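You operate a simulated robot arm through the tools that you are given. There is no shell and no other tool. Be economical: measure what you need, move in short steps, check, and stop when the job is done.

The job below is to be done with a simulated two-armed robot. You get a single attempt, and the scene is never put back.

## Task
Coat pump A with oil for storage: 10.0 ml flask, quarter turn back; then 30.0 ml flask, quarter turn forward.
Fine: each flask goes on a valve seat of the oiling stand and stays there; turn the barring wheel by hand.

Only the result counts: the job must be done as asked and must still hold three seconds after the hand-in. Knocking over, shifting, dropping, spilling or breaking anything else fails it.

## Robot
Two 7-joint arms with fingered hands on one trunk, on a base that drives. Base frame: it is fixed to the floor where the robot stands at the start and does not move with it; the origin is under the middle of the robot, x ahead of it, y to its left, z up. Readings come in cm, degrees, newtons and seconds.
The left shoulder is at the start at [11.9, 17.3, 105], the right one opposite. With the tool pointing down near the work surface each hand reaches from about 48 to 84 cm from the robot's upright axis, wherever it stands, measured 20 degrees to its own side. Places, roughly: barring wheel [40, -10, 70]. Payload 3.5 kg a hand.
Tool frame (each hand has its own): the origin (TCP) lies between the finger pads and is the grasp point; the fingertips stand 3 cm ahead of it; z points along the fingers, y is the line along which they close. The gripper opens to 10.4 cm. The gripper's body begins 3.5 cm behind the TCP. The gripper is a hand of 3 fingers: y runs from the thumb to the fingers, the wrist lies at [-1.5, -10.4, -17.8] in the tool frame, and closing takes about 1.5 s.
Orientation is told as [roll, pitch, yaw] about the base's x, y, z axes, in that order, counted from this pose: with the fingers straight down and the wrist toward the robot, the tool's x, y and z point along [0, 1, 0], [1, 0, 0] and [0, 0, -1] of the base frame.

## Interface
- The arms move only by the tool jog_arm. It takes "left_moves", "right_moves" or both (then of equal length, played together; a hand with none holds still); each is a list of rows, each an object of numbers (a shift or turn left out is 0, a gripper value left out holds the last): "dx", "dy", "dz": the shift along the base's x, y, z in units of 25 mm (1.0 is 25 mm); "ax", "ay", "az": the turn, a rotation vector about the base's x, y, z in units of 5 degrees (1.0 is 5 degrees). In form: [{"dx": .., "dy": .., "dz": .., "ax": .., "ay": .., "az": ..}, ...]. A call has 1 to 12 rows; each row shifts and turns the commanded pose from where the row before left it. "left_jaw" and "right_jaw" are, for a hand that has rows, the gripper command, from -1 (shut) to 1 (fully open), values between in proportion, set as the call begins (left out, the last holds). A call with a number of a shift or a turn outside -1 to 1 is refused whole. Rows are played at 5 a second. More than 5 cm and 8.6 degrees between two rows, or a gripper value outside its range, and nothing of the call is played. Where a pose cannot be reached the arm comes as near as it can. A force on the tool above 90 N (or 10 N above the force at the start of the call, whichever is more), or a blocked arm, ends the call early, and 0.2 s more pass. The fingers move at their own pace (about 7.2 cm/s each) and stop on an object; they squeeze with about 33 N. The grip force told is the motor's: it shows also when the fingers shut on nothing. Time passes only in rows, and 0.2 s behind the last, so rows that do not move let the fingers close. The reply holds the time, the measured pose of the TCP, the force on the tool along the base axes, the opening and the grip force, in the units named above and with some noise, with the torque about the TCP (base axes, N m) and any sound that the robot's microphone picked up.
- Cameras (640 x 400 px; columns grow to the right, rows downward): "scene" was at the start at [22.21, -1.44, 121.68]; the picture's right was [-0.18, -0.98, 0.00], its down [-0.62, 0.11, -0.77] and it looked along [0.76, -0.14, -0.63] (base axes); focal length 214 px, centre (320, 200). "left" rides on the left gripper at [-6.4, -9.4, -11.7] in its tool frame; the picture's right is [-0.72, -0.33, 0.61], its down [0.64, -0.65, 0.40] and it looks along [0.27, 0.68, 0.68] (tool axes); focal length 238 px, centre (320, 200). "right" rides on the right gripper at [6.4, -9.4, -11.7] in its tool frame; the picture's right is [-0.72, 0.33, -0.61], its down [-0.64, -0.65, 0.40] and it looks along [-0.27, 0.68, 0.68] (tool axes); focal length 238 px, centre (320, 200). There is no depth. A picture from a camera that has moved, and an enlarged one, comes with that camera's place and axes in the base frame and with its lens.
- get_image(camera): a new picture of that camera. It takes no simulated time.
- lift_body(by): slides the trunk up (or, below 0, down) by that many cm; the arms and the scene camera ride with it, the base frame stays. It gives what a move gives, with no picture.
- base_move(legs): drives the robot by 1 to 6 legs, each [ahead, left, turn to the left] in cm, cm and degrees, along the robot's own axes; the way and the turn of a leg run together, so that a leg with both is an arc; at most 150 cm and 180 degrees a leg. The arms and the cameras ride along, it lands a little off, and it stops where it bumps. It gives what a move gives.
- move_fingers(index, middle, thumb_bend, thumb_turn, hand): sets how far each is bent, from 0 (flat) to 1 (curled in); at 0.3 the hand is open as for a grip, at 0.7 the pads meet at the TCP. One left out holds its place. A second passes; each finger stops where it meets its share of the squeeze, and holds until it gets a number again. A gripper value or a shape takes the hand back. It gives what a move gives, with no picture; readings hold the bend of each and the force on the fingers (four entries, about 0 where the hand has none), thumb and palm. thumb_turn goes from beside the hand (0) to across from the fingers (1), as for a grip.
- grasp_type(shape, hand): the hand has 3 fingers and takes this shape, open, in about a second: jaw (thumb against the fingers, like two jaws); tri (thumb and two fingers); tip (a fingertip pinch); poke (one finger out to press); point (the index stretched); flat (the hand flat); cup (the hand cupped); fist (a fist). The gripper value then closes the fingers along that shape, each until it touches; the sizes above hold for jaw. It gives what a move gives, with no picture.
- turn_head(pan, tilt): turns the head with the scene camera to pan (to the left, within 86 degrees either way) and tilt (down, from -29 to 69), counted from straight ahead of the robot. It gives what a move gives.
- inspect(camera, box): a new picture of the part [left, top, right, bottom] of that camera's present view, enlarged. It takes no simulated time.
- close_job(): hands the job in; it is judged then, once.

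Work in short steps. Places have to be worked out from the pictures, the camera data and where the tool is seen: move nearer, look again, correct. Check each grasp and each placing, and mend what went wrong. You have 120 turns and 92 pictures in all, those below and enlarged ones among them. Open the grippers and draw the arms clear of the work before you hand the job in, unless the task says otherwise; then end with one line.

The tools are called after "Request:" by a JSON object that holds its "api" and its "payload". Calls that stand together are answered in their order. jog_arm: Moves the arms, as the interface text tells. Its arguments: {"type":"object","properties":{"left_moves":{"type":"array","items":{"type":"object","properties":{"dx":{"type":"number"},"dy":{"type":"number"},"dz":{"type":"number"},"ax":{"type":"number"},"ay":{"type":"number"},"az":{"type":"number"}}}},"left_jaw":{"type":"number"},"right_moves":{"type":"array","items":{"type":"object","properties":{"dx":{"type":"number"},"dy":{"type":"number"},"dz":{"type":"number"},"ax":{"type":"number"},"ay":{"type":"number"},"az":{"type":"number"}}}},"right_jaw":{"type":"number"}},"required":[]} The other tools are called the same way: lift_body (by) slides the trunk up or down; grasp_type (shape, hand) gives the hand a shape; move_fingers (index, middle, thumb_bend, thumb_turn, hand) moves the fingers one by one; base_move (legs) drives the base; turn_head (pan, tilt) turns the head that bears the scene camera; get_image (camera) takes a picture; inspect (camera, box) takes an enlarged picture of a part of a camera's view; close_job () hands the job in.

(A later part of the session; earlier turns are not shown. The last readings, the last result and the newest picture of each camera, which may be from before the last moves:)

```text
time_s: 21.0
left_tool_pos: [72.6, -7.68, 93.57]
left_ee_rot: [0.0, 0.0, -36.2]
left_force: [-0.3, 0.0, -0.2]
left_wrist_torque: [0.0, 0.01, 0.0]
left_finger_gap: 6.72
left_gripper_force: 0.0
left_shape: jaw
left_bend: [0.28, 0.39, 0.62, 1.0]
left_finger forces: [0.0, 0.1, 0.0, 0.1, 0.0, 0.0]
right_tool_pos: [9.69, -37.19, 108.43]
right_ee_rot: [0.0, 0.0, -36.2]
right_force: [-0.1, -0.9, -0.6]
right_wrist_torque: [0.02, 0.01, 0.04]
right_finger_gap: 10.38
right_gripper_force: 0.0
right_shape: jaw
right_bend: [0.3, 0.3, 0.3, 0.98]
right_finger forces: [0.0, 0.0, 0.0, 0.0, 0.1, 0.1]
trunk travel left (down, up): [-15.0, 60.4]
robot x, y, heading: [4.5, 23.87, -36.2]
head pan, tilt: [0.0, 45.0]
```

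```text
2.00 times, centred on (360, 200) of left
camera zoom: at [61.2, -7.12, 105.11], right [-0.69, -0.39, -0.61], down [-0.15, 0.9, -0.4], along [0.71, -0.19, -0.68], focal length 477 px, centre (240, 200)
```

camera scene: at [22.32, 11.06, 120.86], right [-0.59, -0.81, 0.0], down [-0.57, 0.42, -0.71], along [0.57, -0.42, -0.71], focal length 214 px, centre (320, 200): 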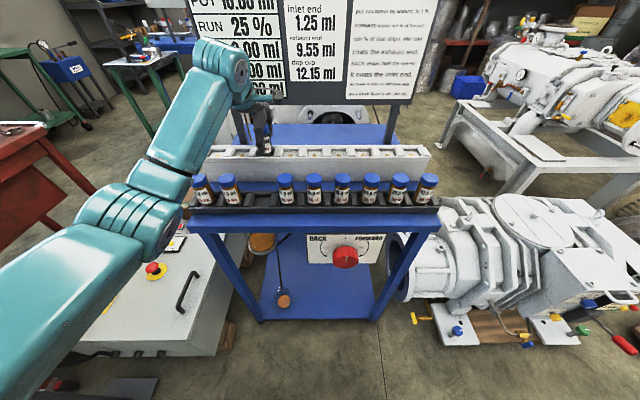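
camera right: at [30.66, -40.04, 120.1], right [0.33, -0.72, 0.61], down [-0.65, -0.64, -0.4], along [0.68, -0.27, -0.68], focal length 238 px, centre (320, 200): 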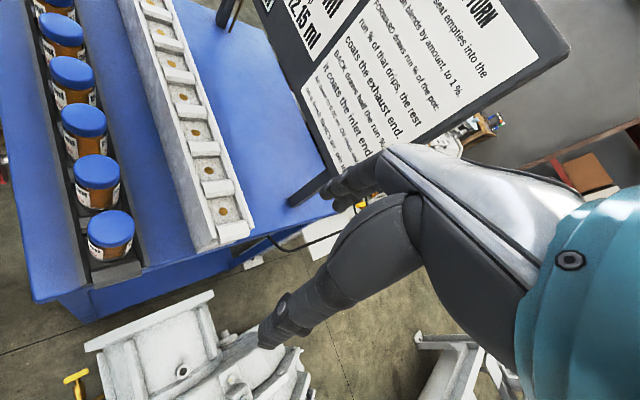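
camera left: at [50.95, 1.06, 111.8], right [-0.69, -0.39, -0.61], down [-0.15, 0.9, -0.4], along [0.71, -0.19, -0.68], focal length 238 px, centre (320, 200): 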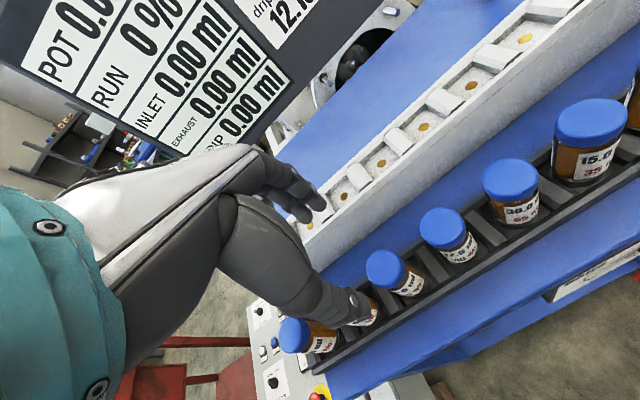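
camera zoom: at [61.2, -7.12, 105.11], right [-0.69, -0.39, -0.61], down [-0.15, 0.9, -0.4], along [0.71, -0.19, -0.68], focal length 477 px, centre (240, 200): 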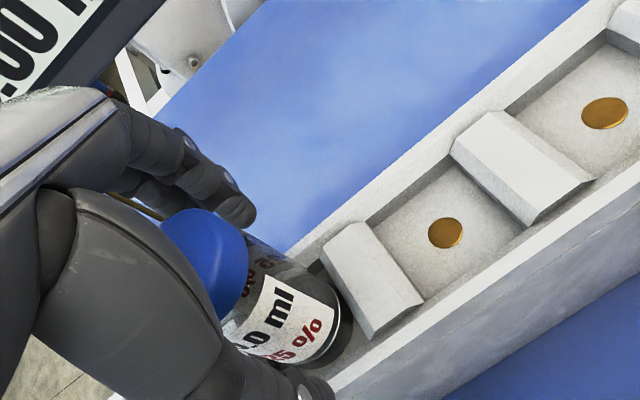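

POT reads 10.00 and RUN 25 %. I raise the left hand clear (straight up, then back).

Request:
{"api": "jog_arm", "payload": {"left_moves": [{"dz": 0.6}, {"dz": 0.9}, {"dz": 0.9}, {"dz": 0.9}, {"dz": 0.9}, {"dz": 0.9}, {"dz": 0.5, "dx": -0.6, "dy": 0.44}, {"dx": -0.8, "dy": 0.58}, {"dx": -0.8, "dy": 0.58}, {"dx": -0.8, "dy": 0.58}, {"dx": -0.8, "dy": 0.58}, {"dx": -0.8, "dy": 0.58}]}}

Request:
{"api": "get_image", "payload": {"camera": "scene"}}

Request:
{"api": "inspect", "payload": {"camera": "scene", "box": [180, 0, 380, 170]}}

```text
time_s: 23.6
left_tool_pos: [61.13, 0.63, 107.46]
left_ee_rot: [0.0, 0.0, -36.1]
left_force: [0.4, -0.3, -0.4]
left_wrist_torque: [0.0, 0.01, 0.0]
left_finger_gap: 6.71
left_gripper_force: 0.0
left_shape: jaw
left_bend: [0.28, 0.39, 0.62, 1.0]
left_finger forces: [0.0, 0.1, 0.0, 0.1, 0.0, 0.0]
right_tool_pos: [9.56, -37.07, 108.54]
right_ee_rot: [-0.1, 0.1, -36.2]
right_force: [-0.3, 0.1, 0.2]
right_wrist_torque: [0.06, 0.03, 0.04]
right_finger_gap: 10.37
right_gripper_force: 0.0
right_shape: jaw
right_bend: [0.3, 0.3, 0.3, 0.98]
right_finger forces: [0.0, 0.0, 0.0, 0.0, 0.0, 0.0]
trunk travel left (down, up): [-15.0, 60.4]
robot x, y, heading: [4.67, 23.68, -36.4]
head pan, tilt: [0.0, 45.0]
```

```text
55 pictures are left
camera scene: at [22.3, 11.09, 120.87], right [-0.59, -0.81, 0.0], down [-0.57, 0.42, -0.71], along [0.57, -0.42, -0.71], focal length 214 px, centre (320, 200)
```

scene: 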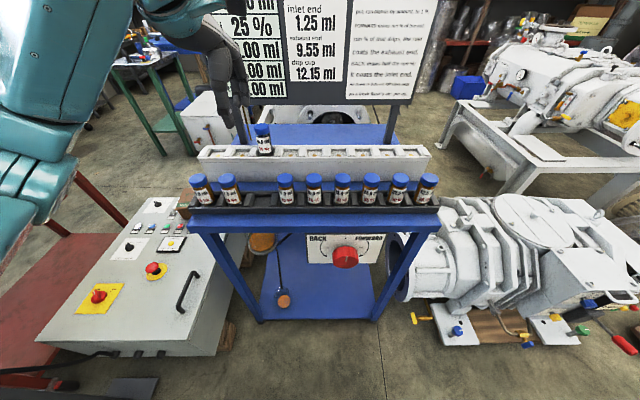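

```text
2.35 times, centred on (280, 85) of scene
camera zoom: at [22.3, 11.09, 120.87], right [-0.59, -0.81, 0.0], down [-0.57, 0.42, -0.71], along [0.57, -0.42, -0.71], focal length 505 px, centre (414, 471)
```

zoom: 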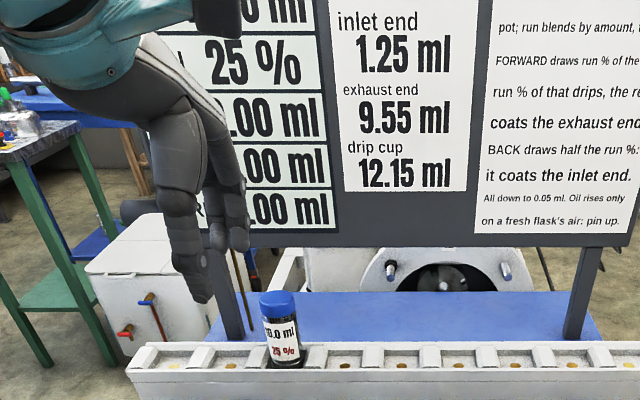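

The flask stands on seat 3. I back the base 15 cm to get room for the wheel, then pitch the right hand so its fingers point toward the stand.

Request:
{"api": "base_move", "payload": {"legs": [[-15, 0, 0]]}}

Request:
{"api": "jog_arm", "payload": {"right_moves": [{"ax": -0.71, "ay": -0.97, "dz": -0.4}, {"ax": -0.71, "ay": -0.97, "dz": -0.4}, {"ax": -0.71, "ay": -0.97, "dz": -0.4}, {"ax": -0.71, "ay": -0.97, "dz": -0.4}, {"ax": -0.71, "ay": -0.97, "dz": -0.4}, {"ax": -0.71, "ay": -0.97, "dz": -0.4}, {"ax": -0.71, "ay": -0.97, "dz": -0.4}, {"ax": -0.71, "ay": -0.97, "dz": -0.4}, {"ax": -0.71, "ay": -0.97, "dz": -0.4}, {"ax": -0.71, "ay": -0.97, "dz": -0.4}, {"ax": -0.71, "ay": -0.97, "dz": -0.4}, {}], "right_jaw": 1}}

```text
time_s: 24.9
left_tool_pos: [49.13, 9.48, 107.45]
left_ee_rot: [0.0, 0.0, -36.0]
left_force: [-0.2, -0.3, -0.2]
left_wrist_torque: [-0.02, 0.02, 0.01]
left_finger_gap: 6.72
left_gripper_force: 0.0
left_shape: jaw
left_bend: [0.28, 0.39, 0.62, 1.0]
left_finger forces: [0.0, 0.0, 0.1, 0.0, 0.0, 0.0]
right_tool_pos: [-2.27, -28.51, 108.33]
right_ee_rot: [0.0, 0.0, -36.0]
right_force: [-0.7, -0.4, -0.6]
right_wrist_torque: [-0.02, -0.01, 0.03]
right_finger_gap: 10.4
right_gripper_force: 0.1
right_shape: jaw
right_bend: [0.3, 0.3, 0.3, 0.98]
right_finger forces: [0.0, 0.1, 0.0, 0.0, 0.0, 0.1]
trunk travel left (down, up): [-15.0, 60.4]
robot x, y, heading: [-7.32, 32.98, -36.0]
head pan, tilt: [0.0, 45.0]
```

```text
time_s: 27.6
left_tool_pos: [49.23, 9.42, 107.38]
left_ee_rot: [0.0, 0.1, -36.1]
left_force: [-0.3, -0.4, -1.2]
left_wrist_torque: [0.0, 0.02, 0.0]
left_finger_gap: 6.73
left_gripper_force: 0.1
left_shape: jaw
left_bend: [0.28, 0.39, 0.62, 1.0]
left_finger forces: [0.0, 0.0, 0.1, 0.0, 0.1, 0.0]
right_tool_pos: [-2.11, -28.43, 97.36]
right_ee_rot: [-0.4, -66.2, -35.8]
right_force: [0.1, -0.2, 0.0]
right_wrist_torque: [0.02, 0.02, -0.01]
right_finger_gap: 10.36
right_gripper_force: 0.0
right_shape: jaw
right_bend: [0.3, 0.3, 0.3, 0.98]
right_finger forces: [0.0, 0.0, 0.1, 0.0, 0.1, 0.0]
trunk travel left (down, up): [-15.0, 60.4]
robot x, y, heading: [-7.44, 33.2, -36.2]
head pan, tilt: [0.0, 45.0]
```

The pitch works. I finish it to 90° and travel toward a stand-off in front of the wheel.

Request:
{"api": "jog_arm", "payload": {"right_moves": [{"ax": -0.71, "ay": -0.97, "dx": 0.5, "dy": 0.3}, {"ax": -0.71, "ay": -0.97, "dx": 0.8, "dy": 0.6}, {"ax": -0.71, "ay": -0.97, "dx": 0.85, "dy": 0.61, "dz": -0.5}, {"ax": -0.67, "ay": -0.92, "dx": 0.85, "dy": 0.61, "dz": -0.625}, {"dx": 0.85, "dy": 0.61, "dz": -0.625}, {"dx": 0.85, "dy": 0.61, "dz": -0.625}, {"dx": 0.85, "dy": 0.61, "dz": -0.625}, {"dx": 0.85, "dy": 0.61, "dz": -0.625}, {"dx": 0.85, "dy": 0.61, "dz": -0.625}, {"dx": 0.85, "dy": 0.61, "dz": -0.625}, {}]}}

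Request:
{"api": "get_image", "payload": {"camera": "right"}}

Request:
{"api": "get_image", "payload": {"camera": "scene"}}

```text
time_s: 29.9
left_tool_pos: [49.22, 9.44, 107.43]
left_ee_rot: [0.0, 0.1, -36.0]
left_force: [0.2, 0.1, -0.2]
left_wrist_torque: [0.0, -0.02, 0.0]
left_finger_gap: 6.71
left_gripper_force: 0.1
left_shape: jaw
left_bend: [0.28, 0.39, 0.62, 1.0]
left_finger forces: [0.0, 0.0, 0.1, 0.0, 0.0, 0.1]
right_tool_pos: [1.54, -28.6, 96.06]
right_ee_rot: [-58.4, -89.7, 22.6]
right_force: [-0.1, 0.0, 0.1]
right_wrist_torque: [0.03, 0.01, -0.01]
right_finger_gap: 10.35
right_gripper_force: 0.0
right_shape: jaw
right_bend: [0.3, 0.3, 0.3, 0.98]
right_finger forces: [0.1, 0.1, 0.0, 0.0, 0.0, 0.0]
right hand out of reach, approached as far as the arm can: row 2, 3, 4, 5, 6, 7, 8, 9, 10
trunk travel left (down, up): [-15.0, 60.4]
robot x, y, heading: [-7.69, 32.99, -36.0]
head pan, tilt: [0.0, 45.0]
```

```text
53 pictures are left
camera right: at [-4.19, -16.54, 86.62], right [-0.92, -0.22, 0.33], down [-0.05, -0.76, -0.65], along [0.4, -0.61, 0.68], focal length 238 px, centre (320, 200)
```

right: 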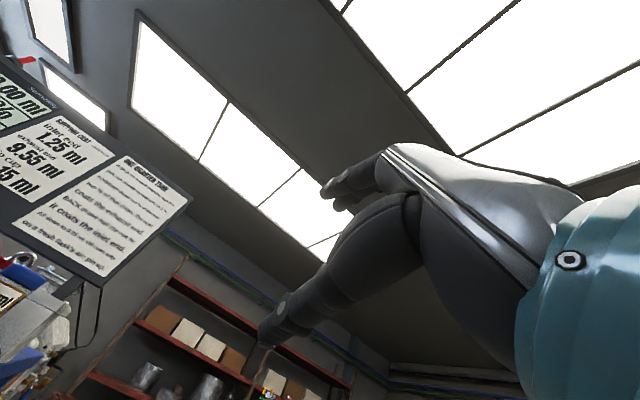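

```text
52 pictures are left
camera scene: at [10.37, 19.83, 120.86], right [-0.59, -0.81, 0.0], down [-0.57, 0.42, -0.71], along [0.57, -0.42, -0.71], focal length 214 px, centre (320, 200)
```

scene: 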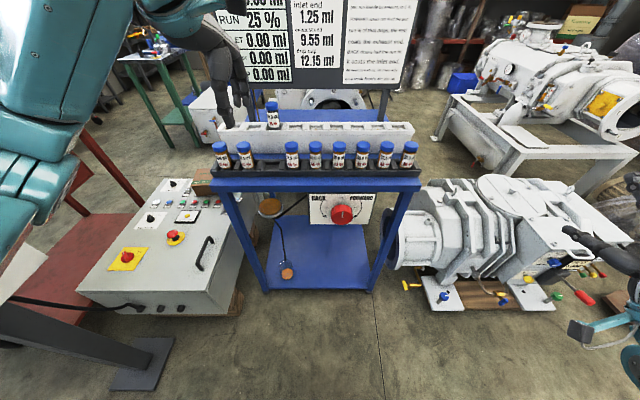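

With fingers horizontal the right arm reaches a limit. A better plan: grip the knob from above, fingers down with the jaw line across (y to the left), then tilt the hand about the wheel axis from +45° to −45°. I pitch the hand back down first.

Request:
{"api": "jog_arm", "payload": {"right_moves": [{"ax": 0.71, "ay": 0.97}, {"ax": 0.71, "ay": 0.97}, {"ax": 0.71, "ay": 0.97}, {"ax": 0.71, "ay": 0.97}, {"ax": 0.71, "ay": 0.97}, {"ax": 0.71, "ay": 0.97}, {"ax": 0.71, "ay": 0.97}, {"ax": 0.71, "ay": 0.97}, {"ax": 0.71, "ay": 0.97}, {"ax": 0.71, "ay": 0.97}, {"ax": 0.71, "ay": 0.97}, {"ax": 0.71, "ay": 0.97}]}}

```text
time_s: 32.5
left_tool_pos: [49.17, 9.36, 107.37]
left_ee_rot: [-0.1, 0.0, -36.1]
left_force: [-0.9, -0.6, 0.5]
left_wrist_torque: [0.0, 0.03, -0.03]
left_finger_gap: 6.68
left_gripper_force: 0.1
left_shape: jaw
left_bend: [0.28, 0.39, 0.62, 1.0]
left_finger forces: [0.0, 0.0, 0.0, 0.0, 0.0, 0.0]
right_tool_pos: [1.54, -28.79, 96.07]
right_ee_rot: [0.0, -17.6, -36.1]
right_force: [-0.9, -0.5, 0.3]
right_wrist_torque: [-0.08, 0.01, -0.01]
right_finger_gap: 10.39
right_gripper_force: 0.1
right_shape: jaw
right_bend: [0.3, 0.3, 0.3, 0.98]
right_finger forces: [0.0, 0.1, 0.0, 0.0, 0.0, 0.0]
trunk travel left (down, up): [-15.0, 60.4]
robot x, y, heading: [-7.31, 32.83, -36.0]
head pan, tilt: [0.0, 45.0]
```

Finish levelling the fingers and, while yawing +90°, travel to above and in front of the wheel.

Request:
{"api": "jog_arm", "payload": {"right_moves": [{"ax": 0.69, "ay": 0.95}, {"ax": 0.69, "ay": 0.95}, {"ax": 0.69, "ay": 0.95}, {"az": 1, "dx": 0.853, "dy": 0.416}, {"az": 1, "dx": 0.853, "dy": 0.416}, {"az": 1, "dx": 0.853, "dy": 0.416}, {"az": 1, "dx": 0.853, "dy": 0.416}, {"az": 1, "dx": 0.853, "dy": 0.416}, {"az": 1, "dx": 0.853, "dy": 0.416}, {"az": 1, "dx": 0.853, "dy": 0.416}, {"az": 1, "dx": 0.853, "dy": 0.416}, {"az": 1, "dx": 0.853, "dy": 0.416}]}}

Request:
{"api": "jog_arm", "payload": {"right_moves": [{"az": 1, "dx": 0.853, "dy": 0.416}, {"az": 1, "dx": 0.853, "dy": 0.416}, {"az": 1, "dx": 0.853, "dy": 0.416}, {"az": 1, "dx": 0.853, "dy": 0.416}, {"az": 1, "dx": 0.853, "dy": 0.416}, {"az": 1, "dx": 0.853, "dy": 0.416}, {"az": 1, "dx": 0.853, "dy": 0.416}, {"az": 1, "dx": 0.853, "dy": 0.416}, {"az": 1, "dx": 0.853, "dy": 0.416}, {}]}}

Request:
{"api": "get_image", "payload": {"camera": "right"}}

Request:
{"api": "get_image", "payload": {"camera": "scene"}}

```text
time_s: 35.1
left_tool_pos: [49.19, 9.49, 107.33]
left_ee_rot: [0.0, 0.0, -36.1]
left_force: [-1.0, -0.4, -0.8]
left_wrist_torque: [0.0, 0.0, 0.02]
left_finger_gap: 6.71
left_gripper_force: 0.0
left_shape: jaw
left_bend: [0.28, 0.39, 0.62, 1.0]
left_finger forces: [0.0, 0.0, 0.0, 0.0, 0.0, 0.0]
right_tool_pos: [16.89, -20.06, 95.79]
right_ee_rot: [-0.3, 0.1, 1.4]
right_force: [-1.0, 0.1, -0.2]
right_wrist_torque: [-0.01, -0.01, -0.04]
right_finger_gap: 10.36
right_gripper_force: 0.1
right_shape: jaw
right_bend: [0.3, 0.3, 0.3, 0.98]
right_finger forces: [0.1, 0.1, 0.1, 0.0, 0.0, 0.1]
right hand out of reach, approached as far as the arm can: row 11, 12
trunk travel left (down, up): [-15.0, 60.4]
robot x, y, heading: [-7.28, 32.36, -36.1]
head pan, tilt: [0.0, 45.0]
```

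```text
time_s: 37.4
left_tool_pos: [49.04, 9.45, 107.42]
left_ee_rot: [0.1, -0.1, -36.1]
left_force: [0.1, -1.6, 0.9]
left_wrist_torque: [0.02, 0.01, 0.0]
left_finger_gap: 6.73
left_gripper_force: 0.0
left_shape: jaw
left_bend: [0.28, 0.39, 0.62, 1.0]
left_finger forces: [0.1, 0.0, 0.0, 0.0, 0.1, 0.1]
right_tool_pos: [17.79, -13.54, 94.78]
right_ee_rot: [-0.3, -1.2, 11.9]
right_force: [-0.3, 0.5, 0.1]
right_wrist_torque: [-0.02, -0.01, 0.01]
right_finger_gap: 10.36
right_gripper_force: 0.0
right_shape: jaw
right_bend: [0.3, 0.3, 0.3, 0.98]
right_finger forces: [0.1, 0.0, 0.0, 0.0, 0.1, 0.0]
right hand out of reach, approached as far as the arm can: row 1, 2, 3, 4, 5, 6, 7, 8, 9
trunk travel left (down, up): [-15.0, 60.4]
robot x, y, heading: [-7.13, 32.71, -35.9]
head pan, tilt: [0.0, 45.0]
```

```text
51 pictures are left
camera right: at [6.99, -9.4, 106.24], right [0.45, -0.64, 0.62], down [-0.5, -0.76, -0.41], along [0.74, -0.12, -0.66], focal length 238 px, centre (320, 200)
```

right: 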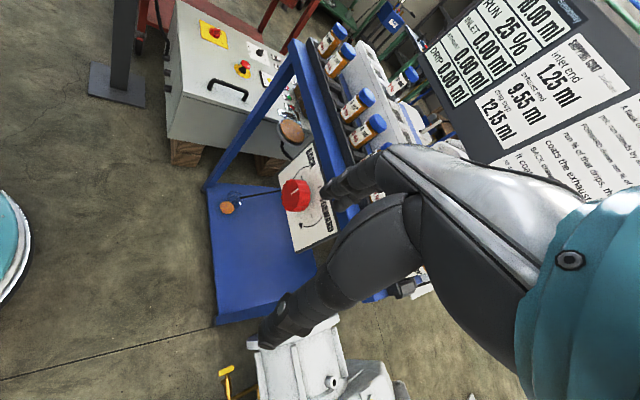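

```text
50 pictures are left
camera scene: at [10.35, 19.84, 120.87], right [-0.59, -0.81, 0.0], down [-0.57, 0.42, -0.71], along [0.57, -0.42, -0.71], focal length 214 px, centre (320, 200)
```

scene: 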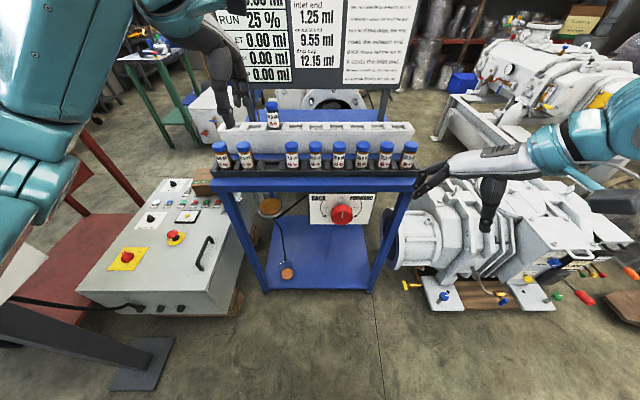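

The yaw stalled near the inner reach limit. I move outward toward the wheel at the present yaw first, then try yawing more.

Request:
{"api": "jog_arm", "payload": {"right_moves": [{"dx": 0.957, "dy": 0.18}, {"dx": 0.957, "dy": 0.18}, {"dx": 0.957, "dy": 0.18}, {"dx": 0.957, "dy": 0.18}, {"dx": 0.957, "dy": 0.18}, {"dx": 0.957, "dy": 0.18}, {"dx": 0.957, "dy": 0.18}, {"dx": 0.957, "dy": 0.18}, {"dx": 0.957, "dy": 0.18}, {}]}}

Request:
{"api": "jog_arm", "payload": {"right_moves": [{"az": 1}, {"az": 1}, {"az": 1}, {"az": 1}, {"az": 1}, {}]}}

```text
time_s: 39.5
left_tool_pos: [49.27, 9.42, 107.52]
left_ee_rot: [0.0, 0.0, -36.0]
left_force: [0.5, -0.4, 0.3]
left_wrist_torque: [0.03, -0.03, -0.03]
left_finger_gap: 6.74
left_gripper_force: 0.1
left_shape: jaw
left_bend: [0.28, 0.39, 0.62, 1.0]
left_finger forces: [0.0, 0.1, 0.0, 0.0, 0.0, 0.1]
right_tool_pos: [39.44, -9.44, 94.82]
right_ee_rot: [-0.3, -1.2, 11.8]
right_force: [-0.3, -0.4, 0.8]
right_wrist_torque: [0.03, -0.01, -0.02]
right_finger_gap: 10.39
right_gripper_force: 0.1
right_shape: jaw
right_bend: [0.3, 0.3, 0.3, 0.98]
right_finger forces: [0.0, 0.1, 0.1, 0.1, 0.0, 0.0]
trunk travel left (down, up): [-15.0, 60.4]
robot x, y, heading: [-7.62, 32.66, -35.9]
head pan, tilt: [0.0, 45.0]
```

```text
time_s: 41.0
left_tool_pos: [49.17, 9.42, 107.45]
left_ee_rot: [0.0, -0.1, -36.0]
left_force: [-0.1, -0.6, 0.2]
left_wrist_torque: [0.0, -0.02, 0.0]
left_finger_gap: 6.71
left_gripper_force: 0.1
left_shape: jaw
left_bend: [0.28, 0.39, 0.62, 1.0]
left_finger forces: [0.1, 0.0, 0.0, 0.1, 0.1, 0.0]
right_tool_pos: [39.39, -9.46, 94.6]
right_ee_rot: [-0.2, -1.2, 11.9]
right_force: [0.4, 0.7, -0.2]
right_wrist_torque: [-0.03, -0.02, 0.01]
right_finger_gap: 10.4
right_gripper_force: 0.0
right_shape: jaw
right_bend: [0.3, 0.3, 0.3, 0.98]
right_finger forces: [0.0, 0.1, 0.1, 0.1, 0.0, 0.0]
right hand out of reach, approached as far as the arm can: row 1, 2, 3, 4, 5
trunk travel left (down, up): [-15.0, 60.4]
robot x, y, heading: [-7.29, 32.64, -35.9]
head pan, tilt: [0.0, 45.0]
```

Yaw limit found at +48° relative. I'll retest the horizontal-finger pose at this longer reach instead: yaw back, retreat a bit, and pitch up.

Request:
{"api": "jog_arm", "payload": {"right_moves": [{"az": -1, "dx": -0.5, "dy": 0.36}, {"az": -1, "dx": -0.5, "dy": 0.36}, {"az": -1, "dx": -0.5, "dy": 0.36}, {"az": -1, "dx": -0.5, "dy": 0.36}, {"az": -1}, {"az": -1}, {"az": -1}, {"az": -1}, {"az": -1}, {"az": -0.58}, {}]}}

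Request:
{"api": "jog_arm", "payload": {"right_moves": [{"ax": -0.71, "ay": -0.97}, {"ax": -0.71, "ay": -0.97}, {"ax": -0.71, "ay": -0.97}, {"ax": -0.71, "ay": -0.97}, {"ax": -0.71, "ay": -0.97}, {"ax": -0.71, "ay": -0.97}, {"ax": -0.71, "ay": -0.97}, {"ax": -0.71, "ay": -0.97}, {"ax": -0.71, "ay": -0.97}, {"ax": -0.71, "ay": -0.97}, {"ax": -0.71, "ay": -0.97}, {"ax": -0.71, "ay": -0.97}]}}

```text
time_s: 43.4
left_tool_pos: [49.22, 9.32, 107.52]
left_ee_rot: [0.0, 0.0, -36.0]
left_force: [0.7, 0.3, -0.4]
left_wrist_torque: [-0.02, -0.05, 0.03]
left_finger_gap: 6.72
left_gripper_force: 0.1
left_shape: jaw
left_bend: [0.28, 0.39, 0.62, 1.0]
left_finger forces: [0.1, 0.0, 0.0, 0.0, 0.0, 0.0]
right_tool_pos: [34.28, -5.92, 94.82]
right_ee_rot: [-0.4, -1.1, -36.1]
right_force: [0.0, 1.1, 0.3]
right_wrist_torque: [-0.03, 0.02, 0.0]
right_finger_gap: 10.37
right_gripper_force: 0.1
right_shape: jaw
right_bend: [0.3, 0.3, 0.3, 0.98]
right_finger forces: [0.0, 0.0, 0.0, 0.0, 0.1, 0.0]
trunk travel left (down, up): [-15.0, 60.4]
robot x, y, heading: [-7.12, 32.8, -36.0]
head pan, tilt: [0.0, 45.0]
```

```text
time_s: 46.0
left_tool_pos: [49.14, 9.43, 107.39]
left_ee_rot: [0.0, 0.0, -36.0]
left_force: [-0.5, 0.3, -0.2]
left_wrist_torque: [0.0, 0.01, 0.02]
left_finger_gap: 6.71
left_gripper_force: 0.1
left_shape: jaw
left_bend: [0.28, 0.39, 0.62, 1.0]
left_finger forces: [0.0, 0.1, 0.1, 0.0, 0.1, 0.0]
right_tool_pos: [37.05, -4.53, 97.65]
right_ee_rot: [-0.9, -73.2, -35.7]
right_force: [0.0, -1.1, 1.2]
right_wrist_torque: [0.0, -0.02, 0.02]
right_finger_gap: 10.38
right_gripper_force: 0.1
right_shape: jaw
right_bend: [0.3, 0.3, 0.3, 0.98]
right_finger forces: [0.1, 0.0, 0.0, 0.1, 0.1, 0.0]
right hand out of reach, approached as far as the arm can: row 11, 12
trunk travel left (down, up): [-15.0, 60.4]
robot x, y, heading: [-7.57, 32.72, -36.0]
head pan, tilt: [0.0, 45.0]
```

Pitch runs out at ~73° here. New plan: tilting about the forward axis is easy for this arm, and the knob stands off its plate on a stem, so I can pinch the knob's rim front-to-back from above (y = forward) and swing the hand about the axis. First go back to fingers-down and inspect the knob from the side.

Request:
{"api": "jog_arm", "payload": {"right_moves": [{"ax": 0.71, "ay": 0.97, "dx": -0.5, "dy": 0.1}, {"ax": 0.71, "ay": 0.97, "dx": -0.6, "dy": -0.2}, {"ax": 0.71, "ay": 0.97, "dx": -0.6, "dy": -0.2}, {"ax": 0.71, "ay": 0.97, "dx": -0.6, "dy": -0.2}, {"ax": 0.71, "ay": 0.97, "dx": -0.6, "dy": -0.2}, {"ax": 0.71, "ay": 0.97, "dx": -0.6, "dy": -0.2}, {"ax": 0.71, "ay": 0.97, "dx": -0.6, "dy": -0.2}, {"ax": 0.71, "ay": 0.97, "dx": -0.6, "dy": -0.2}, {"ax": 0.71, "ay": 0.97, "dx": -0.4, "dy": -0.2}, {"ax": 0.71, "ay": 0.97}, {"ax": 0.71, "ay": 0.97}, {"ax": 0.71, "ay": 0.97}]}}

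Request:
{"api": "get_image", "payload": {"camera": "right"}}

```text
time_s: 48.5
left_tool_pos: [49.17, 9.29, 107.41]
left_ee_rot: [0.0, 0.0, -36.1]
left_force: [-0.3, 0.8, 0.1]
left_wrist_torque: [-0.01, -0.02, -0.01]
left_finger_gap: 6.72
left_gripper_force: 0.1
left_shape: jaw
left_bend: [0.28, 0.39, 0.62, 1.0]
left_finger forces: [0.0, 0.0, 0.1, 0.1, 0.2, 0.0]
right_tool_pos: [24.51, -8.37, 97.54]
right_ee_rot: [-0.3, -1.1, -35.9]
right_force: [-0.9, 0.4, -0.4]
right_wrist_torque: [0.03, 0.01, 0.01]
right_finger_gap: 10.37
right_gripper_force: 0.0
right_shape: jaw
right_bend: [0.3, 0.3, 0.3, 0.98]
right_finger forces: [0.0, 0.0, 0.0, 0.0, 0.0, 0.0]
trunk travel left (down, up): [-15.0, 60.4]
robot x, y, heading: [-7.36, 32.5, -36.2]
head pan, tilt: [0.0, 45.0]
```

```text
49 pictures are left
camera right: at [20.34, 2.46, 108.9], right [-0.17, -0.76, 0.62], down [-0.9, -0.14, -0.41], along [0.4, -0.63, -0.66], focal length 238 px, centre (320, 200)
```

right: 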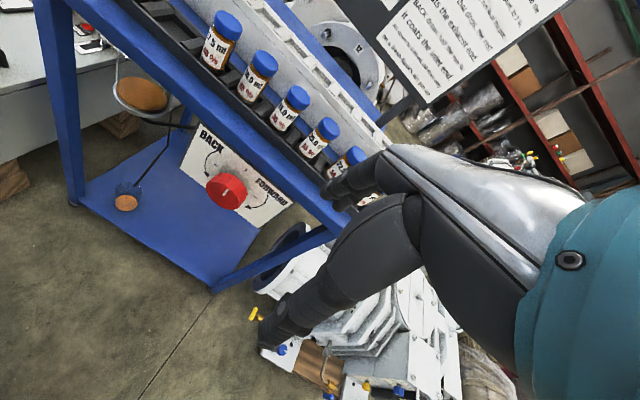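

Request:
{"api": "inspect", "payload": {"camera": "left", "box": [450, 140, 610, 240]}}

Request:
{"api": "inspect", "payload": {"camera": "right", "box": [160, 110, 320, 230]}}

```text
4.00 times, centred on (530, 190) of left
camera zoom: at [37.79, 9.92, 119.03], right [-0.69, -0.39, -0.61], down [-0.15, 0.9, -0.4], along [0.71, -0.18, -0.68], focal length 953 px, centre (-520, 240)
```

zoom: 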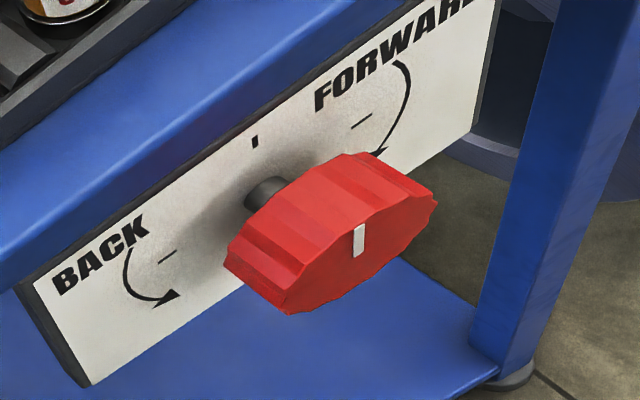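

```text
3.33 times, centred on (240, 170) of right
camera zoom: at [20.34, 2.46, 108.9], right [-0.17, -0.76, 0.62], down [-0.9, -0.14, -0.41], along [0.4, -0.63, -0.66], focal length 794 px, centre (587, 300)
```

zoom: 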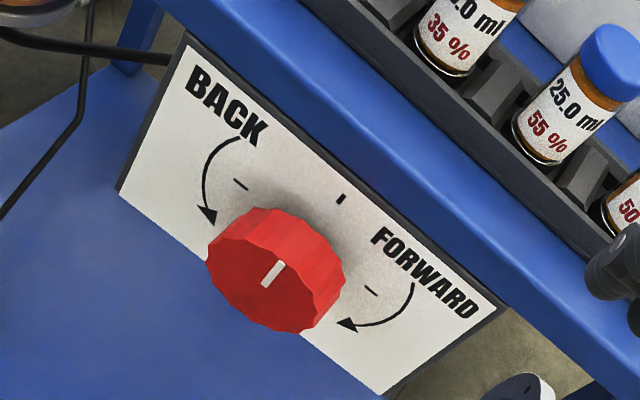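

The knob's rear gap is only ~1.4 cm, so pinching it front-to-back is risky. A better wrist posture for an axial grip is fingers forward with y pointing left (wrist to the right), which leads to a straight wrist; I rotate directly there (120° about the diagonal).

Request:
{"api": "jog_arm", "payload": {"right_moves": [{"ax": -0.968, "ay": -0.15, "az": 0.692, "dx": 0.113, "dy": -0.083}, {"ax": -0.968, "ay": -0.15, "az": 0.692, "dx": 0.113, "dy": -0.083}, {"ax": -0.968, "ay": -0.15, "az": 0.692, "dx": 0.113, "dy": -0.083}, {"ax": -0.968, "ay": -0.15, "az": 0.692, "dx": 0.113, "dy": -0.083}, {"ax": -0.968, "ay": -0.15, "az": 0.692, "dx": 0.113, "dy": -0.083}, {"ax": -0.968, "ay": -0.15, "az": 0.692, "dx": 0.113, "dy": -0.083}, {"ax": -0.968, "ay": -0.15, "az": 0.692, "dx": 0.113, "dy": -0.083}, {"ax": -0.968, "ay": -0.15, "az": 0.692, "dx": 0.113, "dy": -0.083}, {"ax": -0.968, "ay": -0.15, "az": 0.692, "dx": 0.113, "dy": -0.083}, {"ax": -0.968, "ay": -0.15, "az": 0.692, "dx": 0.113, "dy": -0.083}]}}

```text
time_s: 50.8
left_tool_pos: [49.23, 9.41, 107.45]
left_ee_rot: [0.1, 0.0, -36.0]
left_force: [1.5, 0.1, 0.1]
left_wrist_torque: [0.01, 0.03, -0.01]
left_finger_gap: 6.73
left_gripper_force: 0.1
left_shape: jaw
left_bend: [0.28, 0.39, 0.62, 1.0]
left_finger forces: [0.0, 0.1, 0.0, 0.1, 0.0, 0.0]
right_tool_pos: [27.23, -10.59, 97.58]
right_ee_rot: [-45.7, -20.2, 10.0]
right_force: [0.3, -0.1, -0.5]
right_wrist_torque: [-0.01, -0.01, -0.01]
right_finger_gap: 10.39
right_gripper_force: 0.1
right_shape: jaw
right_bend: [0.3, 0.3, 0.3, 0.98]
right_finger forces: [0.0, 0.0, 0.0, 0.1, 0.1, 0.0]
trunk travel left (down, up): [-15.0, 60.4]
robot x, y, heading: [-7.64, 32.85, -35.9]
head pan, tilt: [0.0, 45.0]
```

The first 60° is reached without a stall; I do the other 60°.

Request:
{"api": "jog_arm", "payload": {"right_moves": [{"ax": -0.968, "ay": -0.15, "az": 0.692, "dx": 0.113, "dy": -0.083}, {"ax": -0.968, "ay": -0.15, "az": 0.692, "dx": 0.113, "dy": -0.083}, {"ax": -0.968, "ay": -0.15, "az": 0.692, "dx": 0.113, "dy": -0.083}, {"ax": -0.968, "ay": -0.15, "az": 0.692, "dx": 0.113, "dy": -0.083}, {"ax": -0.968, "ay": -0.15, "az": 0.692, "dx": 0.113, "dy": -0.083}, {"ax": -0.968, "ay": -0.15, "az": 0.692, "dx": 0.113, "dy": -0.083}, {"ax": -0.968, "ay": -0.15, "az": 0.692, "dx": 0.113, "dy": -0.083}, {"ax": -0.968, "ay": -0.15, "az": 0.692, "dx": 0.113, "dy": -0.083}, {"ax": -0.968, "ay": -0.15, "az": 0.692, "dx": 0.113, "dy": -0.083}, {"ax": -0.968, "ay": -0.15, "az": 0.692, "dx": 0.113, "dy": -0.083}]}}

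Request:
{"api": "get_image", "payload": {"camera": "scene"}}

```text
time_s: 53.0
left_tool_pos: [49.16, 9.42, 107.43]
left_ee_rot: [0.0, 0.0, -36.1]
left_force: [-0.8, 0.2, 0.6]
left_wrist_torque: [-0.02, 0.02, 0.01]
left_finger_gap: 6.71
left_gripper_force: 0.1
left_shape: jaw
left_bend: [0.28, 0.39, 0.62, 1.0]
left_finger forces: [0.0, 0.1, 0.1, 0.1, 0.0, 0.0]
right_tool_pos: [28.43, -9.67, 99.97]
right_ee_rot: [-60.4, -17.4, 28.0]
right_force: [-1.0, 0.0, -0.1]
right_wrist_torque: [0.0, -0.04, -0.02]
right_finger_gap: 10.37
right_gripper_force: 0.1
right_shape: jaw
right_bend: [0.3, 0.3, 0.3, 0.98]
right_finger forces: [0.0, 0.1, 0.0, 0.0, 0.0, 0.1]
right hand out of reach, approached as far as the arm can: row 2, 3, 4, 5, 6, 7, 8, 9, 10
trunk travel left (down, up): [-15.0, 60.4]
robot x, y, heading: [-7.49, 32.44, -35.9]
head pan, tilt: [0.0, 45.0]
```

```text
46 pictures are left
camera scene: at [10.37, 19.89, 120.87], right [-0.59, -0.81, 0.0], down [-0.57, 0.42, -0.71], along [0.57, -0.42, -0.71], focal length 214 px, centre (320, 200)
```

scene: 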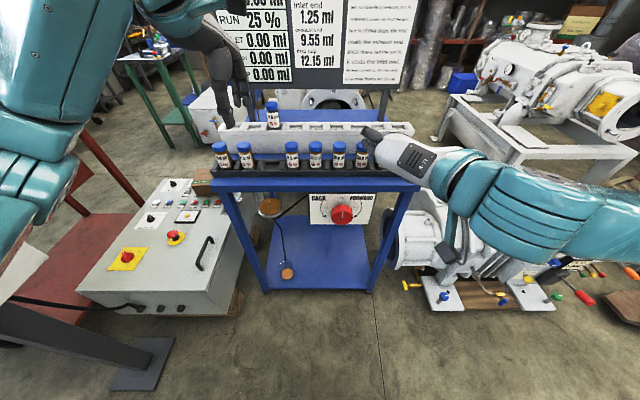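

The wrist again limits. Better: stand sideways to the table. With the robot facing along the table (+l), the hand in its normal orientation grips the knob across from above, and a pitch of the hand (tested to −90°) turns the wheel. First I bring the right hand back to its home orientation.

Request:
{"api": "jog_arm", "payload": {"right_moves": [{"ax": 0.899, "ay": 0.17, "az": -0.691, "dx": -0.3, "dy": 0.22}, {"ax": 0.899, "ay": 0.17, "az": -0.691, "dx": -0.3, "dy": 0.22}, {"ax": 0.899, "ay": 0.17, "az": -0.691}, {"ax": 0.899, "ay": 0.17, "az": -0.691}, {"ax": 0.899, "ay": 0.17, "az": -0.691}, {"ax": 0.899, "ay": 0.17, "az": -0.691}, {"ax": 0.899, "ay": 0.17, "az": -0.691}, {"ax": 0.899, "ay": 0.17, "az": -0.691}, {"ax": 0.899, "ay": 0.17, "az": -0.691}, {"ax": 0.899, "ay": 0.17, "az": -0.691}, {"ax": 0.899, "ay": 0.17, "az": -0.691}, {"ax": 0.899, "ay": 0.17, "az": -0.691}]}}

Request:
{"api": "jog_arm", "payload": {"right_moves": [{"ax": 0.899, "ay": 0.17, "az": -0.691}, {"ax": 0.899, "ay": 0.17, "az": -0.691}, {}]}}

```text
time_s: 55.5
left_tool_pos: [49.17, 9.34, 107.45]
left_ee_rot: [-0.1, 0.0, -36.1]
left_force: [-0.5, 0.4, 0.6]
left_wrist_torque: [0.03, 0.0, 0.03]
left_finger_gap: 6.72
left_gripper_force: 0.0
left_shape: jaw
left_bend: [0.28, 0.39, 0.62, 1.0]
left_finger forces: [0.0, 0.0, 0.1, 0.0, 0.0, 0.0]
right_tool_pos: [27.71, -8.89, 100.05]
right_ee_rot: [-6.4, -6.2, -28.8]
right_force: [-0.9, 0.0, -0.9]
right_wrist_torque: [-0.04, 0.0, -0.03]
right_finger_gap: 10.36
right_gripper_force: 0.0
right_shape: jaw
right_bend: [0.3, 0.3, 0.3, 0.98]
right_finger forces: [0.1, 0.1, 0.0, 0.1, 0.0, 0.1]
right hand out of reach, approached as far as the arm can: row 1, 2
trunk travel left (down, up): [-15.0, 60.4]
robot x, y, heading: [-7.29, 32.87, -35.8]
head pan, tilt: [0.0, 45.0]
```

```text
time_s: 56.4
left_tool_pos: [49.21, 9.37, 107.48]
left_ee_rot: [0.0, 0.0, -36.0]
left_force: [-0.1, -0.5, -1.0]
left_wrist_torque: [0.01, 0.02, -0.01]
left_finger_gap: 6.76
left_gripper_force: 0.1
left_shape: jaw
left_bend: [0.28, 0.39, 0.62, 1.0]
left_finger forces: [0.0, 0.0, 0.0, 0.0, 0.0, 0.1]
right_tool_pos: [27.64, -8.74, 100.16]
right_ee_rot: [0.4, -0.1, -36.2]
right_force: [-0.5, -0.5, -0.3]
right_wrist_torque: [0.04, 0.02, -0.03]
right_finger_gap: 10.39
right_gripper_force: 0.1
right_shape: jaw
right_bend: [0.3, 0.3, 0.3, 0.98]
right_finger forces: [0.1, 0.0, 0.0, 0.0, 0.0, 0.0]
trunk travel left (down, up): [-15.0, 60.4]
robot x, y, heading: [-7.18, 32.37, -35.8]
head pan, tilt: [0.0, 45.0]
```

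Now drive: strafe right 55, turn left 90°, then strafe right (toward the table) 25.

Request:
{"api": "base_move", "payload": {"legs": [[0, -55, 0], [0, 0, 90], [0, -25, 0]]}}

Request:
{"api": "turn_head", "payload": {"pan": -45, "tilt": 40}}

Request:
{"api": "get_image", "payload": {"camera": "scene"}}

```text
time_s: 64.8
left_tool_pos: [2.74, 30.84, 107.49]
left_ee_rot: [0.0, 0.0, 55.1]
left_force: [0.7, 0.0, 0.0]
left_wrist_torque: [0.01, 0.02, -0.02]
left_finger_gap: 6.72
left_gripper_force: 0.1
left_shape: jaw
left_bend: [0.28, 0.39, 0.62, 1.0]
left_finger forces: [0.0, 0.0, 0.1, 0.1, 0.0, 0.0]
right_tool_pos: [21.39, 9.72, 99.98]
right_ee_rot: [0.1, 0.1, 55.0]
right_force: [-0.3, -0.8, -0.6]
right_wrist_torque: [-0.01, 0.03, -0.03]
right_finger_gap: 10.39
right_gripper_force: 0.1
right_shape: jaw
right_bend: [0.3, 0.3, 0.3, 0.98]
right_finger forces: [0.1, 0.0, 0.0, 0.0, 0.1, 0.1]
trunk travel left (down, up): [-15.0, 60.4]
robot x, y, heading: [-19.75, -26.13, 55.2]
head pan, tilt: [0.0, 45.0]
```

```text
time_s: 65.9
left_tool_pos: [2.7, 30.98, 107.42]
left_ee_rot: [0.0, 0.1, 55.0]
left_force: [0.0, 0.2, -0.8]
left_wrist_torque: [-0.03, 0.04, 0.01]
left_finger_gap: 6.71
left_gripper_force: 0.2
left_shape: jaw
left_bend: [0.28, 0.39, 0.62, 1.0]
left_finger forces: [0.0, 0.0, 0.1, 0.0, 0.0, 0.0]
right_tool_pos: [21.29, 9.84, 100.03]
right_ee_rot: [0.2, 0.1, 55.0]
right_force: [0.2, -0.3, 0.8]
right_wrist_torque: [-0.01, 0.02, -0.01]
right_finger_gap: 10.35
right_gripper_force: 0.0
right_shape: jaw
right_bend: [0.3, 0.3, 0.3, 0.98]
right_finger forces: [0.0, 0.0, 0.1, 0.0, 0.2, 0.0]
trunk travel left (down, up): [-15.0, 60.4]
robot x, y, heading: [-19.42, -26.15, 55.1]
head pan, tilt: [-45.0, 40.0]
```

```text
45 pictures are left
camera scene: at [-3.23, -13.09, 121.58], right [0.18, -0.98, 0.0], down [-0.63, -0.11, -0.77], along [0.75, 0.13, -0.64], focal length 214 px, centre (320, 200)
```

scene: 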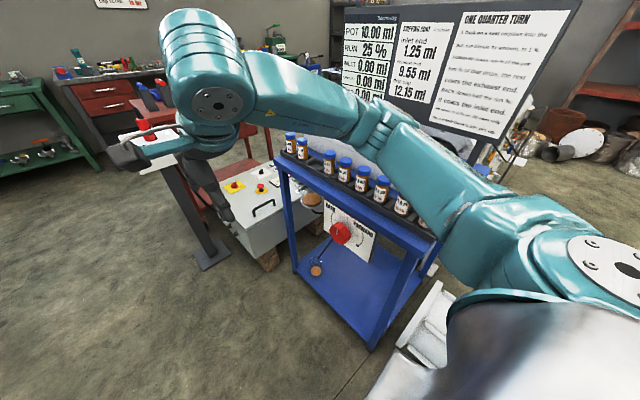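

The position is as planned (wheel about 48 ahead, 41 to the right). I lower the trunk 12 cm and pitch the right hand so its fingers point along the table.

Request:
{"api": "lift_body", "payload": {"by": -12}}

Request:
{"api": "jog_arm", "payload": {"right_moves": [{"ax": 0.968, "ay": -0.708}, {"ax": 0.968, "ay": -0.708}, {"ax": 0.968, "ay": -0.708}, {"ax": 0.968, "ay": -0.708}, {"ax": 0.968, "ay": -0.708}, {"ax": 0.968, "ay": -0.708}, {"ax": 0.968, "ay": -0.708}, {"ax": 0.968, "ay": -0.708}, {"ax": 0.968, "ay": -0.708}, {"ax": 0.968, "ay": -0.708}, {"ax": 0.968, "ay": -0.708}, {"ax": 0.968, "ay": -0.708}]}}

```text
time_s: 67.4
left_tool_pos: [2.66, 30.83, 95.5]
left_ee_rot: [0.1, 0.0, 55.2]
left_force: [-1.2, 0.5, 0.1]
left_wrist_torque: [0.01, 0.03, -0.01]
left_finger_gap: 6.72
left_gripper_force: 0.2
left_shape: jaw
left_bend: [0.28, 0.39, 0.62, 1.0]
left_finger forces: [0.1, 0.0, 0.0, 0.0, 0.0, 0.1]
right_tool_pos: [21.25, 9.7, 88.15]
right_ee_rot: [0.3, 0.0, 55.1]
right_force: [0.8, 0.2, 0.9]
right_wrist_torque: [-0.01, -0.02, -0.01]
right_finger_gap: 10.37
right_gripper_force: 0.1
right_shape: jaw
right_bend: [0.3, 0.3, 0.3, 0.98]
right_finger forces: [0.0, 0.1, 0.0, 0.0, 0.1, 0.0]
trunk travel left (down, up): [-3.0, 72.4]
robot x, y, heading: [-19.35, -26.41, 55.1]
head pan, tilt: [-45.0, 40.0]
```

```text
time_s: 70.0
left_tool_pos: [2.9, 30.85, 95.47]
left_ee_rot: [0.1, 0.2, 55.0]
left_force: [0.3, -0.2, -0.4]
left_wrist_torque: [0.0, 0.05, -0.01]
left_finger_gap: 6.72
left_gripper_force: 0.0
left_shape: jaw
left_bend: [0.28, 0.39, 0.62, 1.0]
left_finger forces: [0.0, 0.0, 0.0, 0.0, 0.1, 0.0]
right_tool_pos: [21.25, 16.47, 91.09]
right_ee_rot: [-3.3, -71.9, 57.2]
right_force: [0.6, -0.1, 0.0]
right_wrist_torque: [0.04, -0.02, 0.05]
right_finger_gap: 10.37
right_gripper_force: 0.1
right_shape: jaw
right_bend: [0.3, 0.3, 0.3, 0.98]
right_finger forces: [0.0, 0.0, 0.0, 0.0, 0.0, 0.0]
right hand out of reach, approached as far as the arm can: row 4, 5, 6, 7, 8, 12
trunk travel left (down, up): [-3.0, 72.4]
robot x, y, heading: [-19.66, -26.11, 55.1]
head pan, tilt: [-45.0, 40.0]
```

Reached −72°, with some drift from the inner reach limit. I move outward to the right and down toward the stand-off point and see if it holds.

Request:
{"api": "jog_arm", "payload": {"right_moves": [{"dx": 0.39, "dy": -0.795}, {"dx": 0.39, "dy": -0.795}, {"dx": 0.39, "dy": -0.795}, {"dx": 0.39, "dy": -0.795}, {"dx": 0.39, "dy": -0.795}, {"dx": 0.39, "dy": -0.795, "dz": -0.5}, {"dx": 0.39, "dy": -0.795, "dz": -0.8}, {"dx": 0.39, "dy": -0.795, "dz": -0.8}, {"dx": 0.39, "dy": -0.795, "dz": -0.8}, {"dx": 0.39, "dy": -0.795, "dz": -0.8}, {}]}}

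Request:
{"api": "get_image", "payload": {"camera": "scene"}}

```text
time_s: 72.4
left_tool_pos: [2.48, 30.9, 95.38]
left_ee_rot: [0.1, 0.0, 55.1]
left_force: [0.5, 0.2, -0.5]
left_wrist_torque: [-0.03, 0.0, 0.01]
left_finger_gap: 6.75
left_gripper_force: 0.0
left_shape: jaw
left_bend: [0.28, 0.39, 0.62, 1.0]
left_finger forces: [0.0, 0.0, 0.0, 0.1, 0.0, 0.1]
right_tool_pos: [22.91, 14.84, 93.07]
right_ee_rot: [-3.6, -71.8, 57.8]
right_force: [1.3, 0.0, 0.6]
right_wrist_torque: [0.0, -0.01, 0.02]
right_finger_gap: 10.39
right_gripper_force: 0.1
right_shape: jaw
right_bend: [0.3, 0.3, 0.3, 0.98]
right_finger forces: [0.0, 0.0, 0.1, 0.1, 0.0, 0.1]
right hand out of reach, approached as far as the arm can: row 1, 2, 3, 4, 5, 6, 7, 8, 9, 10
trunk travel left (down, up): [-3.0, 72.4]
robot x, y, heading: [-19.31, -25.93, 55.4]
head pan, tilt: [-45.0, 40.0]
```

```text
44 pictures are left
camera scene: at [0.85, -7.26, 108.8], right [0.17, -0.98, 0.0], down [-0.63, -0.11, -0.77], along [0.75, 0.13, -0.64], focal length 214 px, centre (320, 200)
```

scene: 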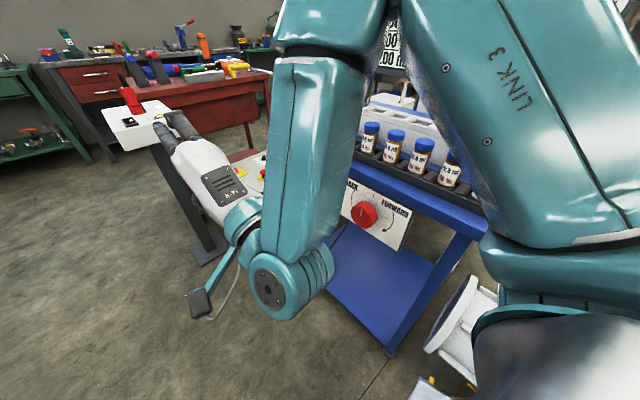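

This pose over-bends the wrist at low height. A steep forearm suits hand pitches around 0 ± 45°, so I'll use that range. Raise the trunk back and bring pitch to −40°, then go to the stand-off.

Request:
{"api": "lift_body", "payload": {"by": 12}}

Request:
{"api": "jog_arm", "payload": {"right_moves": [{"ax": -0.9, "ay": 0.658}, {"ax": -0.9, "ay": 0.658}, {"ax": -0.9, "ay": 0.658}, {"ax": -0.9, "ay": 0.658}, {"ax": -0.9, "ay": 0.658}, {"ax": -0.9, "ay": 0.658}, {"dx": 0.3, "dy": -0.7}, {"dx": 0.3, "dy": -0.7}, {"dx": 0.3, "dy": -0.7}, {"dx": 0.3, "dy": -0.7}, {"dx": 0.3, "dy": -0.7}, {"dx": 0.3, "dy": -0.7}]}}

Request:
{"api": "get_image", "payload": {"camera": "scene"}}

```text
time_s: 73.9
left_tool_pos: [2.62, 30.96, 107.34]
left_ee_rot: [0.0, 0.1, 55.1]
left_force: [-0.8, -0.2, 0.2]
left_wrist_torque: [-0.03, -0.02, 0.01]
left_finger_gap: 6.71
left_gripper_force: 0.1
left_shape: jaw
left_bend: [0.28, 0.39, 0.62, 1.0]
left_finger forces: [0.0, 0.0, 0.0, 0.1, 0.0, 0.1]
right_tool_pos: [19.66, 10.52, 111.2]
right_ee_rot: [-5.5, -80.3, 59.7]
right_force: [0.0, -0.5, -0.4]
right_wrist_torque: [0.02, -0.01, 0.0]
right_finger_gap: 10.41
right_gripper_force: 0.1
right_shape: jaw
right_bend: [0.3, 0.3, 0.3, 0.98]
right_finger forces: [0.0, 0.1, 0.1, 0.1, 0.0, 0.0]
trunk travel left (down, up): [-15.0, 60.4]
robot x, y, heading: [-19.47, -26.19, 55.1]
head pan, tilt: [-45.0, 40.0]
```

```text
time_s: 76.5
left_tool_pos: [2.69, 30.96, 107.29]
left_ee_rot: [0.0, 0.0, 55.2]
left_force: [-0.2, 0.2, 0.6]
left_wrist_torque: [-0.02, 0.06, 0.02]
left_finger_gap: 6.73
left_gripper_force: 0.0
left_shape: jaw
left_bend: [0.28, 0.39, 0.62, 1.0]
left_finger forces: [0.0, 0.2, 0.2, 0.0, 0.0, 0.0]
right_tool_pos: [25.57, 4.45, 114.44]
right_ee_rot: [-1.0, -46.8, 55.4]
right_force: [-0.3, -0.4, -0.3]
right_wrist_torque: [0.01, -0.01, 0.03]
right_finger_gap: 10.36
right_gripper_force: 0.1
right_shape: jaw
right_bend: [0.3, 0.3, 0.3, 0.98]
right_finger forces: [0.1, 0.1, 0.1, 0.0, 0.0, 0.0]
right hand out of reach, approached as far as the arm can: row 8, 9, 10, 11, 12
trunk travel left (down, up): [-15.0, 60.4]
robot x, y, heading: [-19.34, -26.16, 55.0]
head pan, tilt: [-45.0, 40.0]
```

```text
43 pictures are left
camera scene: at [-3.21, -13.13, 121.59], right [0.17, -0.98, 0.0], down [-0.63, -0.11, -0.77], along [0.75, 0.13, -0.64], focal length 214 px, centre (320, 200)
```

scene: 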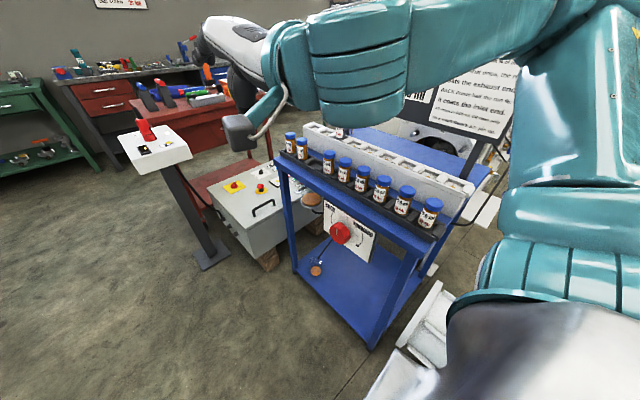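

The elbow has swung high into an awkward posture. I return the hand to fingers-down here and lower it, to recover a normal arm posture.

Request:
{"api": "jog_arm", "payload": {"right_moves": [{"ax": -0.94, "ay": 0.687, "dz": -0.3}, {"ax": -0.94, "ay": 0.687, "dz": -0.3}, {"ax": -0.94, "ay": 0.687, "dz": -0.3}, {"ax": -0.94, "ay": 0.687, "dz": -0.3}, {"ax": -0.94, "ay": 0.687, "dz": -0.3}, {"ax": -0.94, "ay": 0.687, "dz": -0.3}, {"ax": -0.94, "ay": 0.687, "dz": -0.3}, {"ax": -0.94, "ay": 0.687, "dz": -0.3}, {"dz": -0.6}, {"dz": -0.6}, {"dz": -0.6}, {}]}}

Request:
{"api": "get_image", "payload": {"camera": "scene"}}

```text
time_s: 79.1
left_tool_pos: [2.62, 30.97, 107.48]
left_ee_rot: [0.0, 0.0, 55.2]
left_force: [0.0, 0.5, -0.8]
left_wrist_torque: [0.02, 0.01, 0.03]
left_finger_gap: 6.7
left_gripper_force: 0.1
left_shape: jaw
left_bend: [0.28, 0.39, 0.62, 1.0]
left_finger forces: [0.0, 0.0, 0.1, 0.1, 0.0, 0.0]
right_tool_pos: [25.36, 4.51, 103.8]
right_ee_rot: [0.0, -0.2, 54.8]
right_force: [-0.2, -0.3, 0.3]
right_wrist_torque: [0.0, -0.01, -0.01]
right_finger_gap: 10.39
right_gripper_force: 0.0
right_shape: jaw
right_bend: [0.3, 0.3, 0.3, 0.98]
right_finger forces: [0.1, 0.0, 0.0, 0.0, 0.1, 0.1]
trunk travel left (down, up): [-15.0, 60.4]
robot x, y, heading: [-19.55, -26.14, 55.1]
head pan, tilt: [-45.0, 40.0]
```

```text
42 pictures are left
camera scene: at [-3.23, -13.11, 121.59], right [0.17, -0.98, 0.0], down [-0.63, -0.11, -0.77], along [0.75, 0.13, -0.64], focal length 214 px, centre (320, 200)
```

scene: 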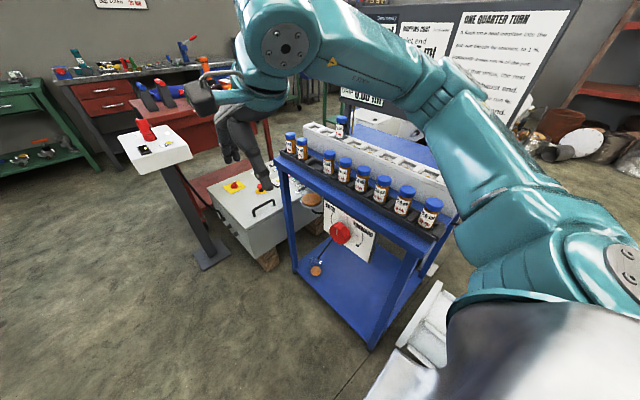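

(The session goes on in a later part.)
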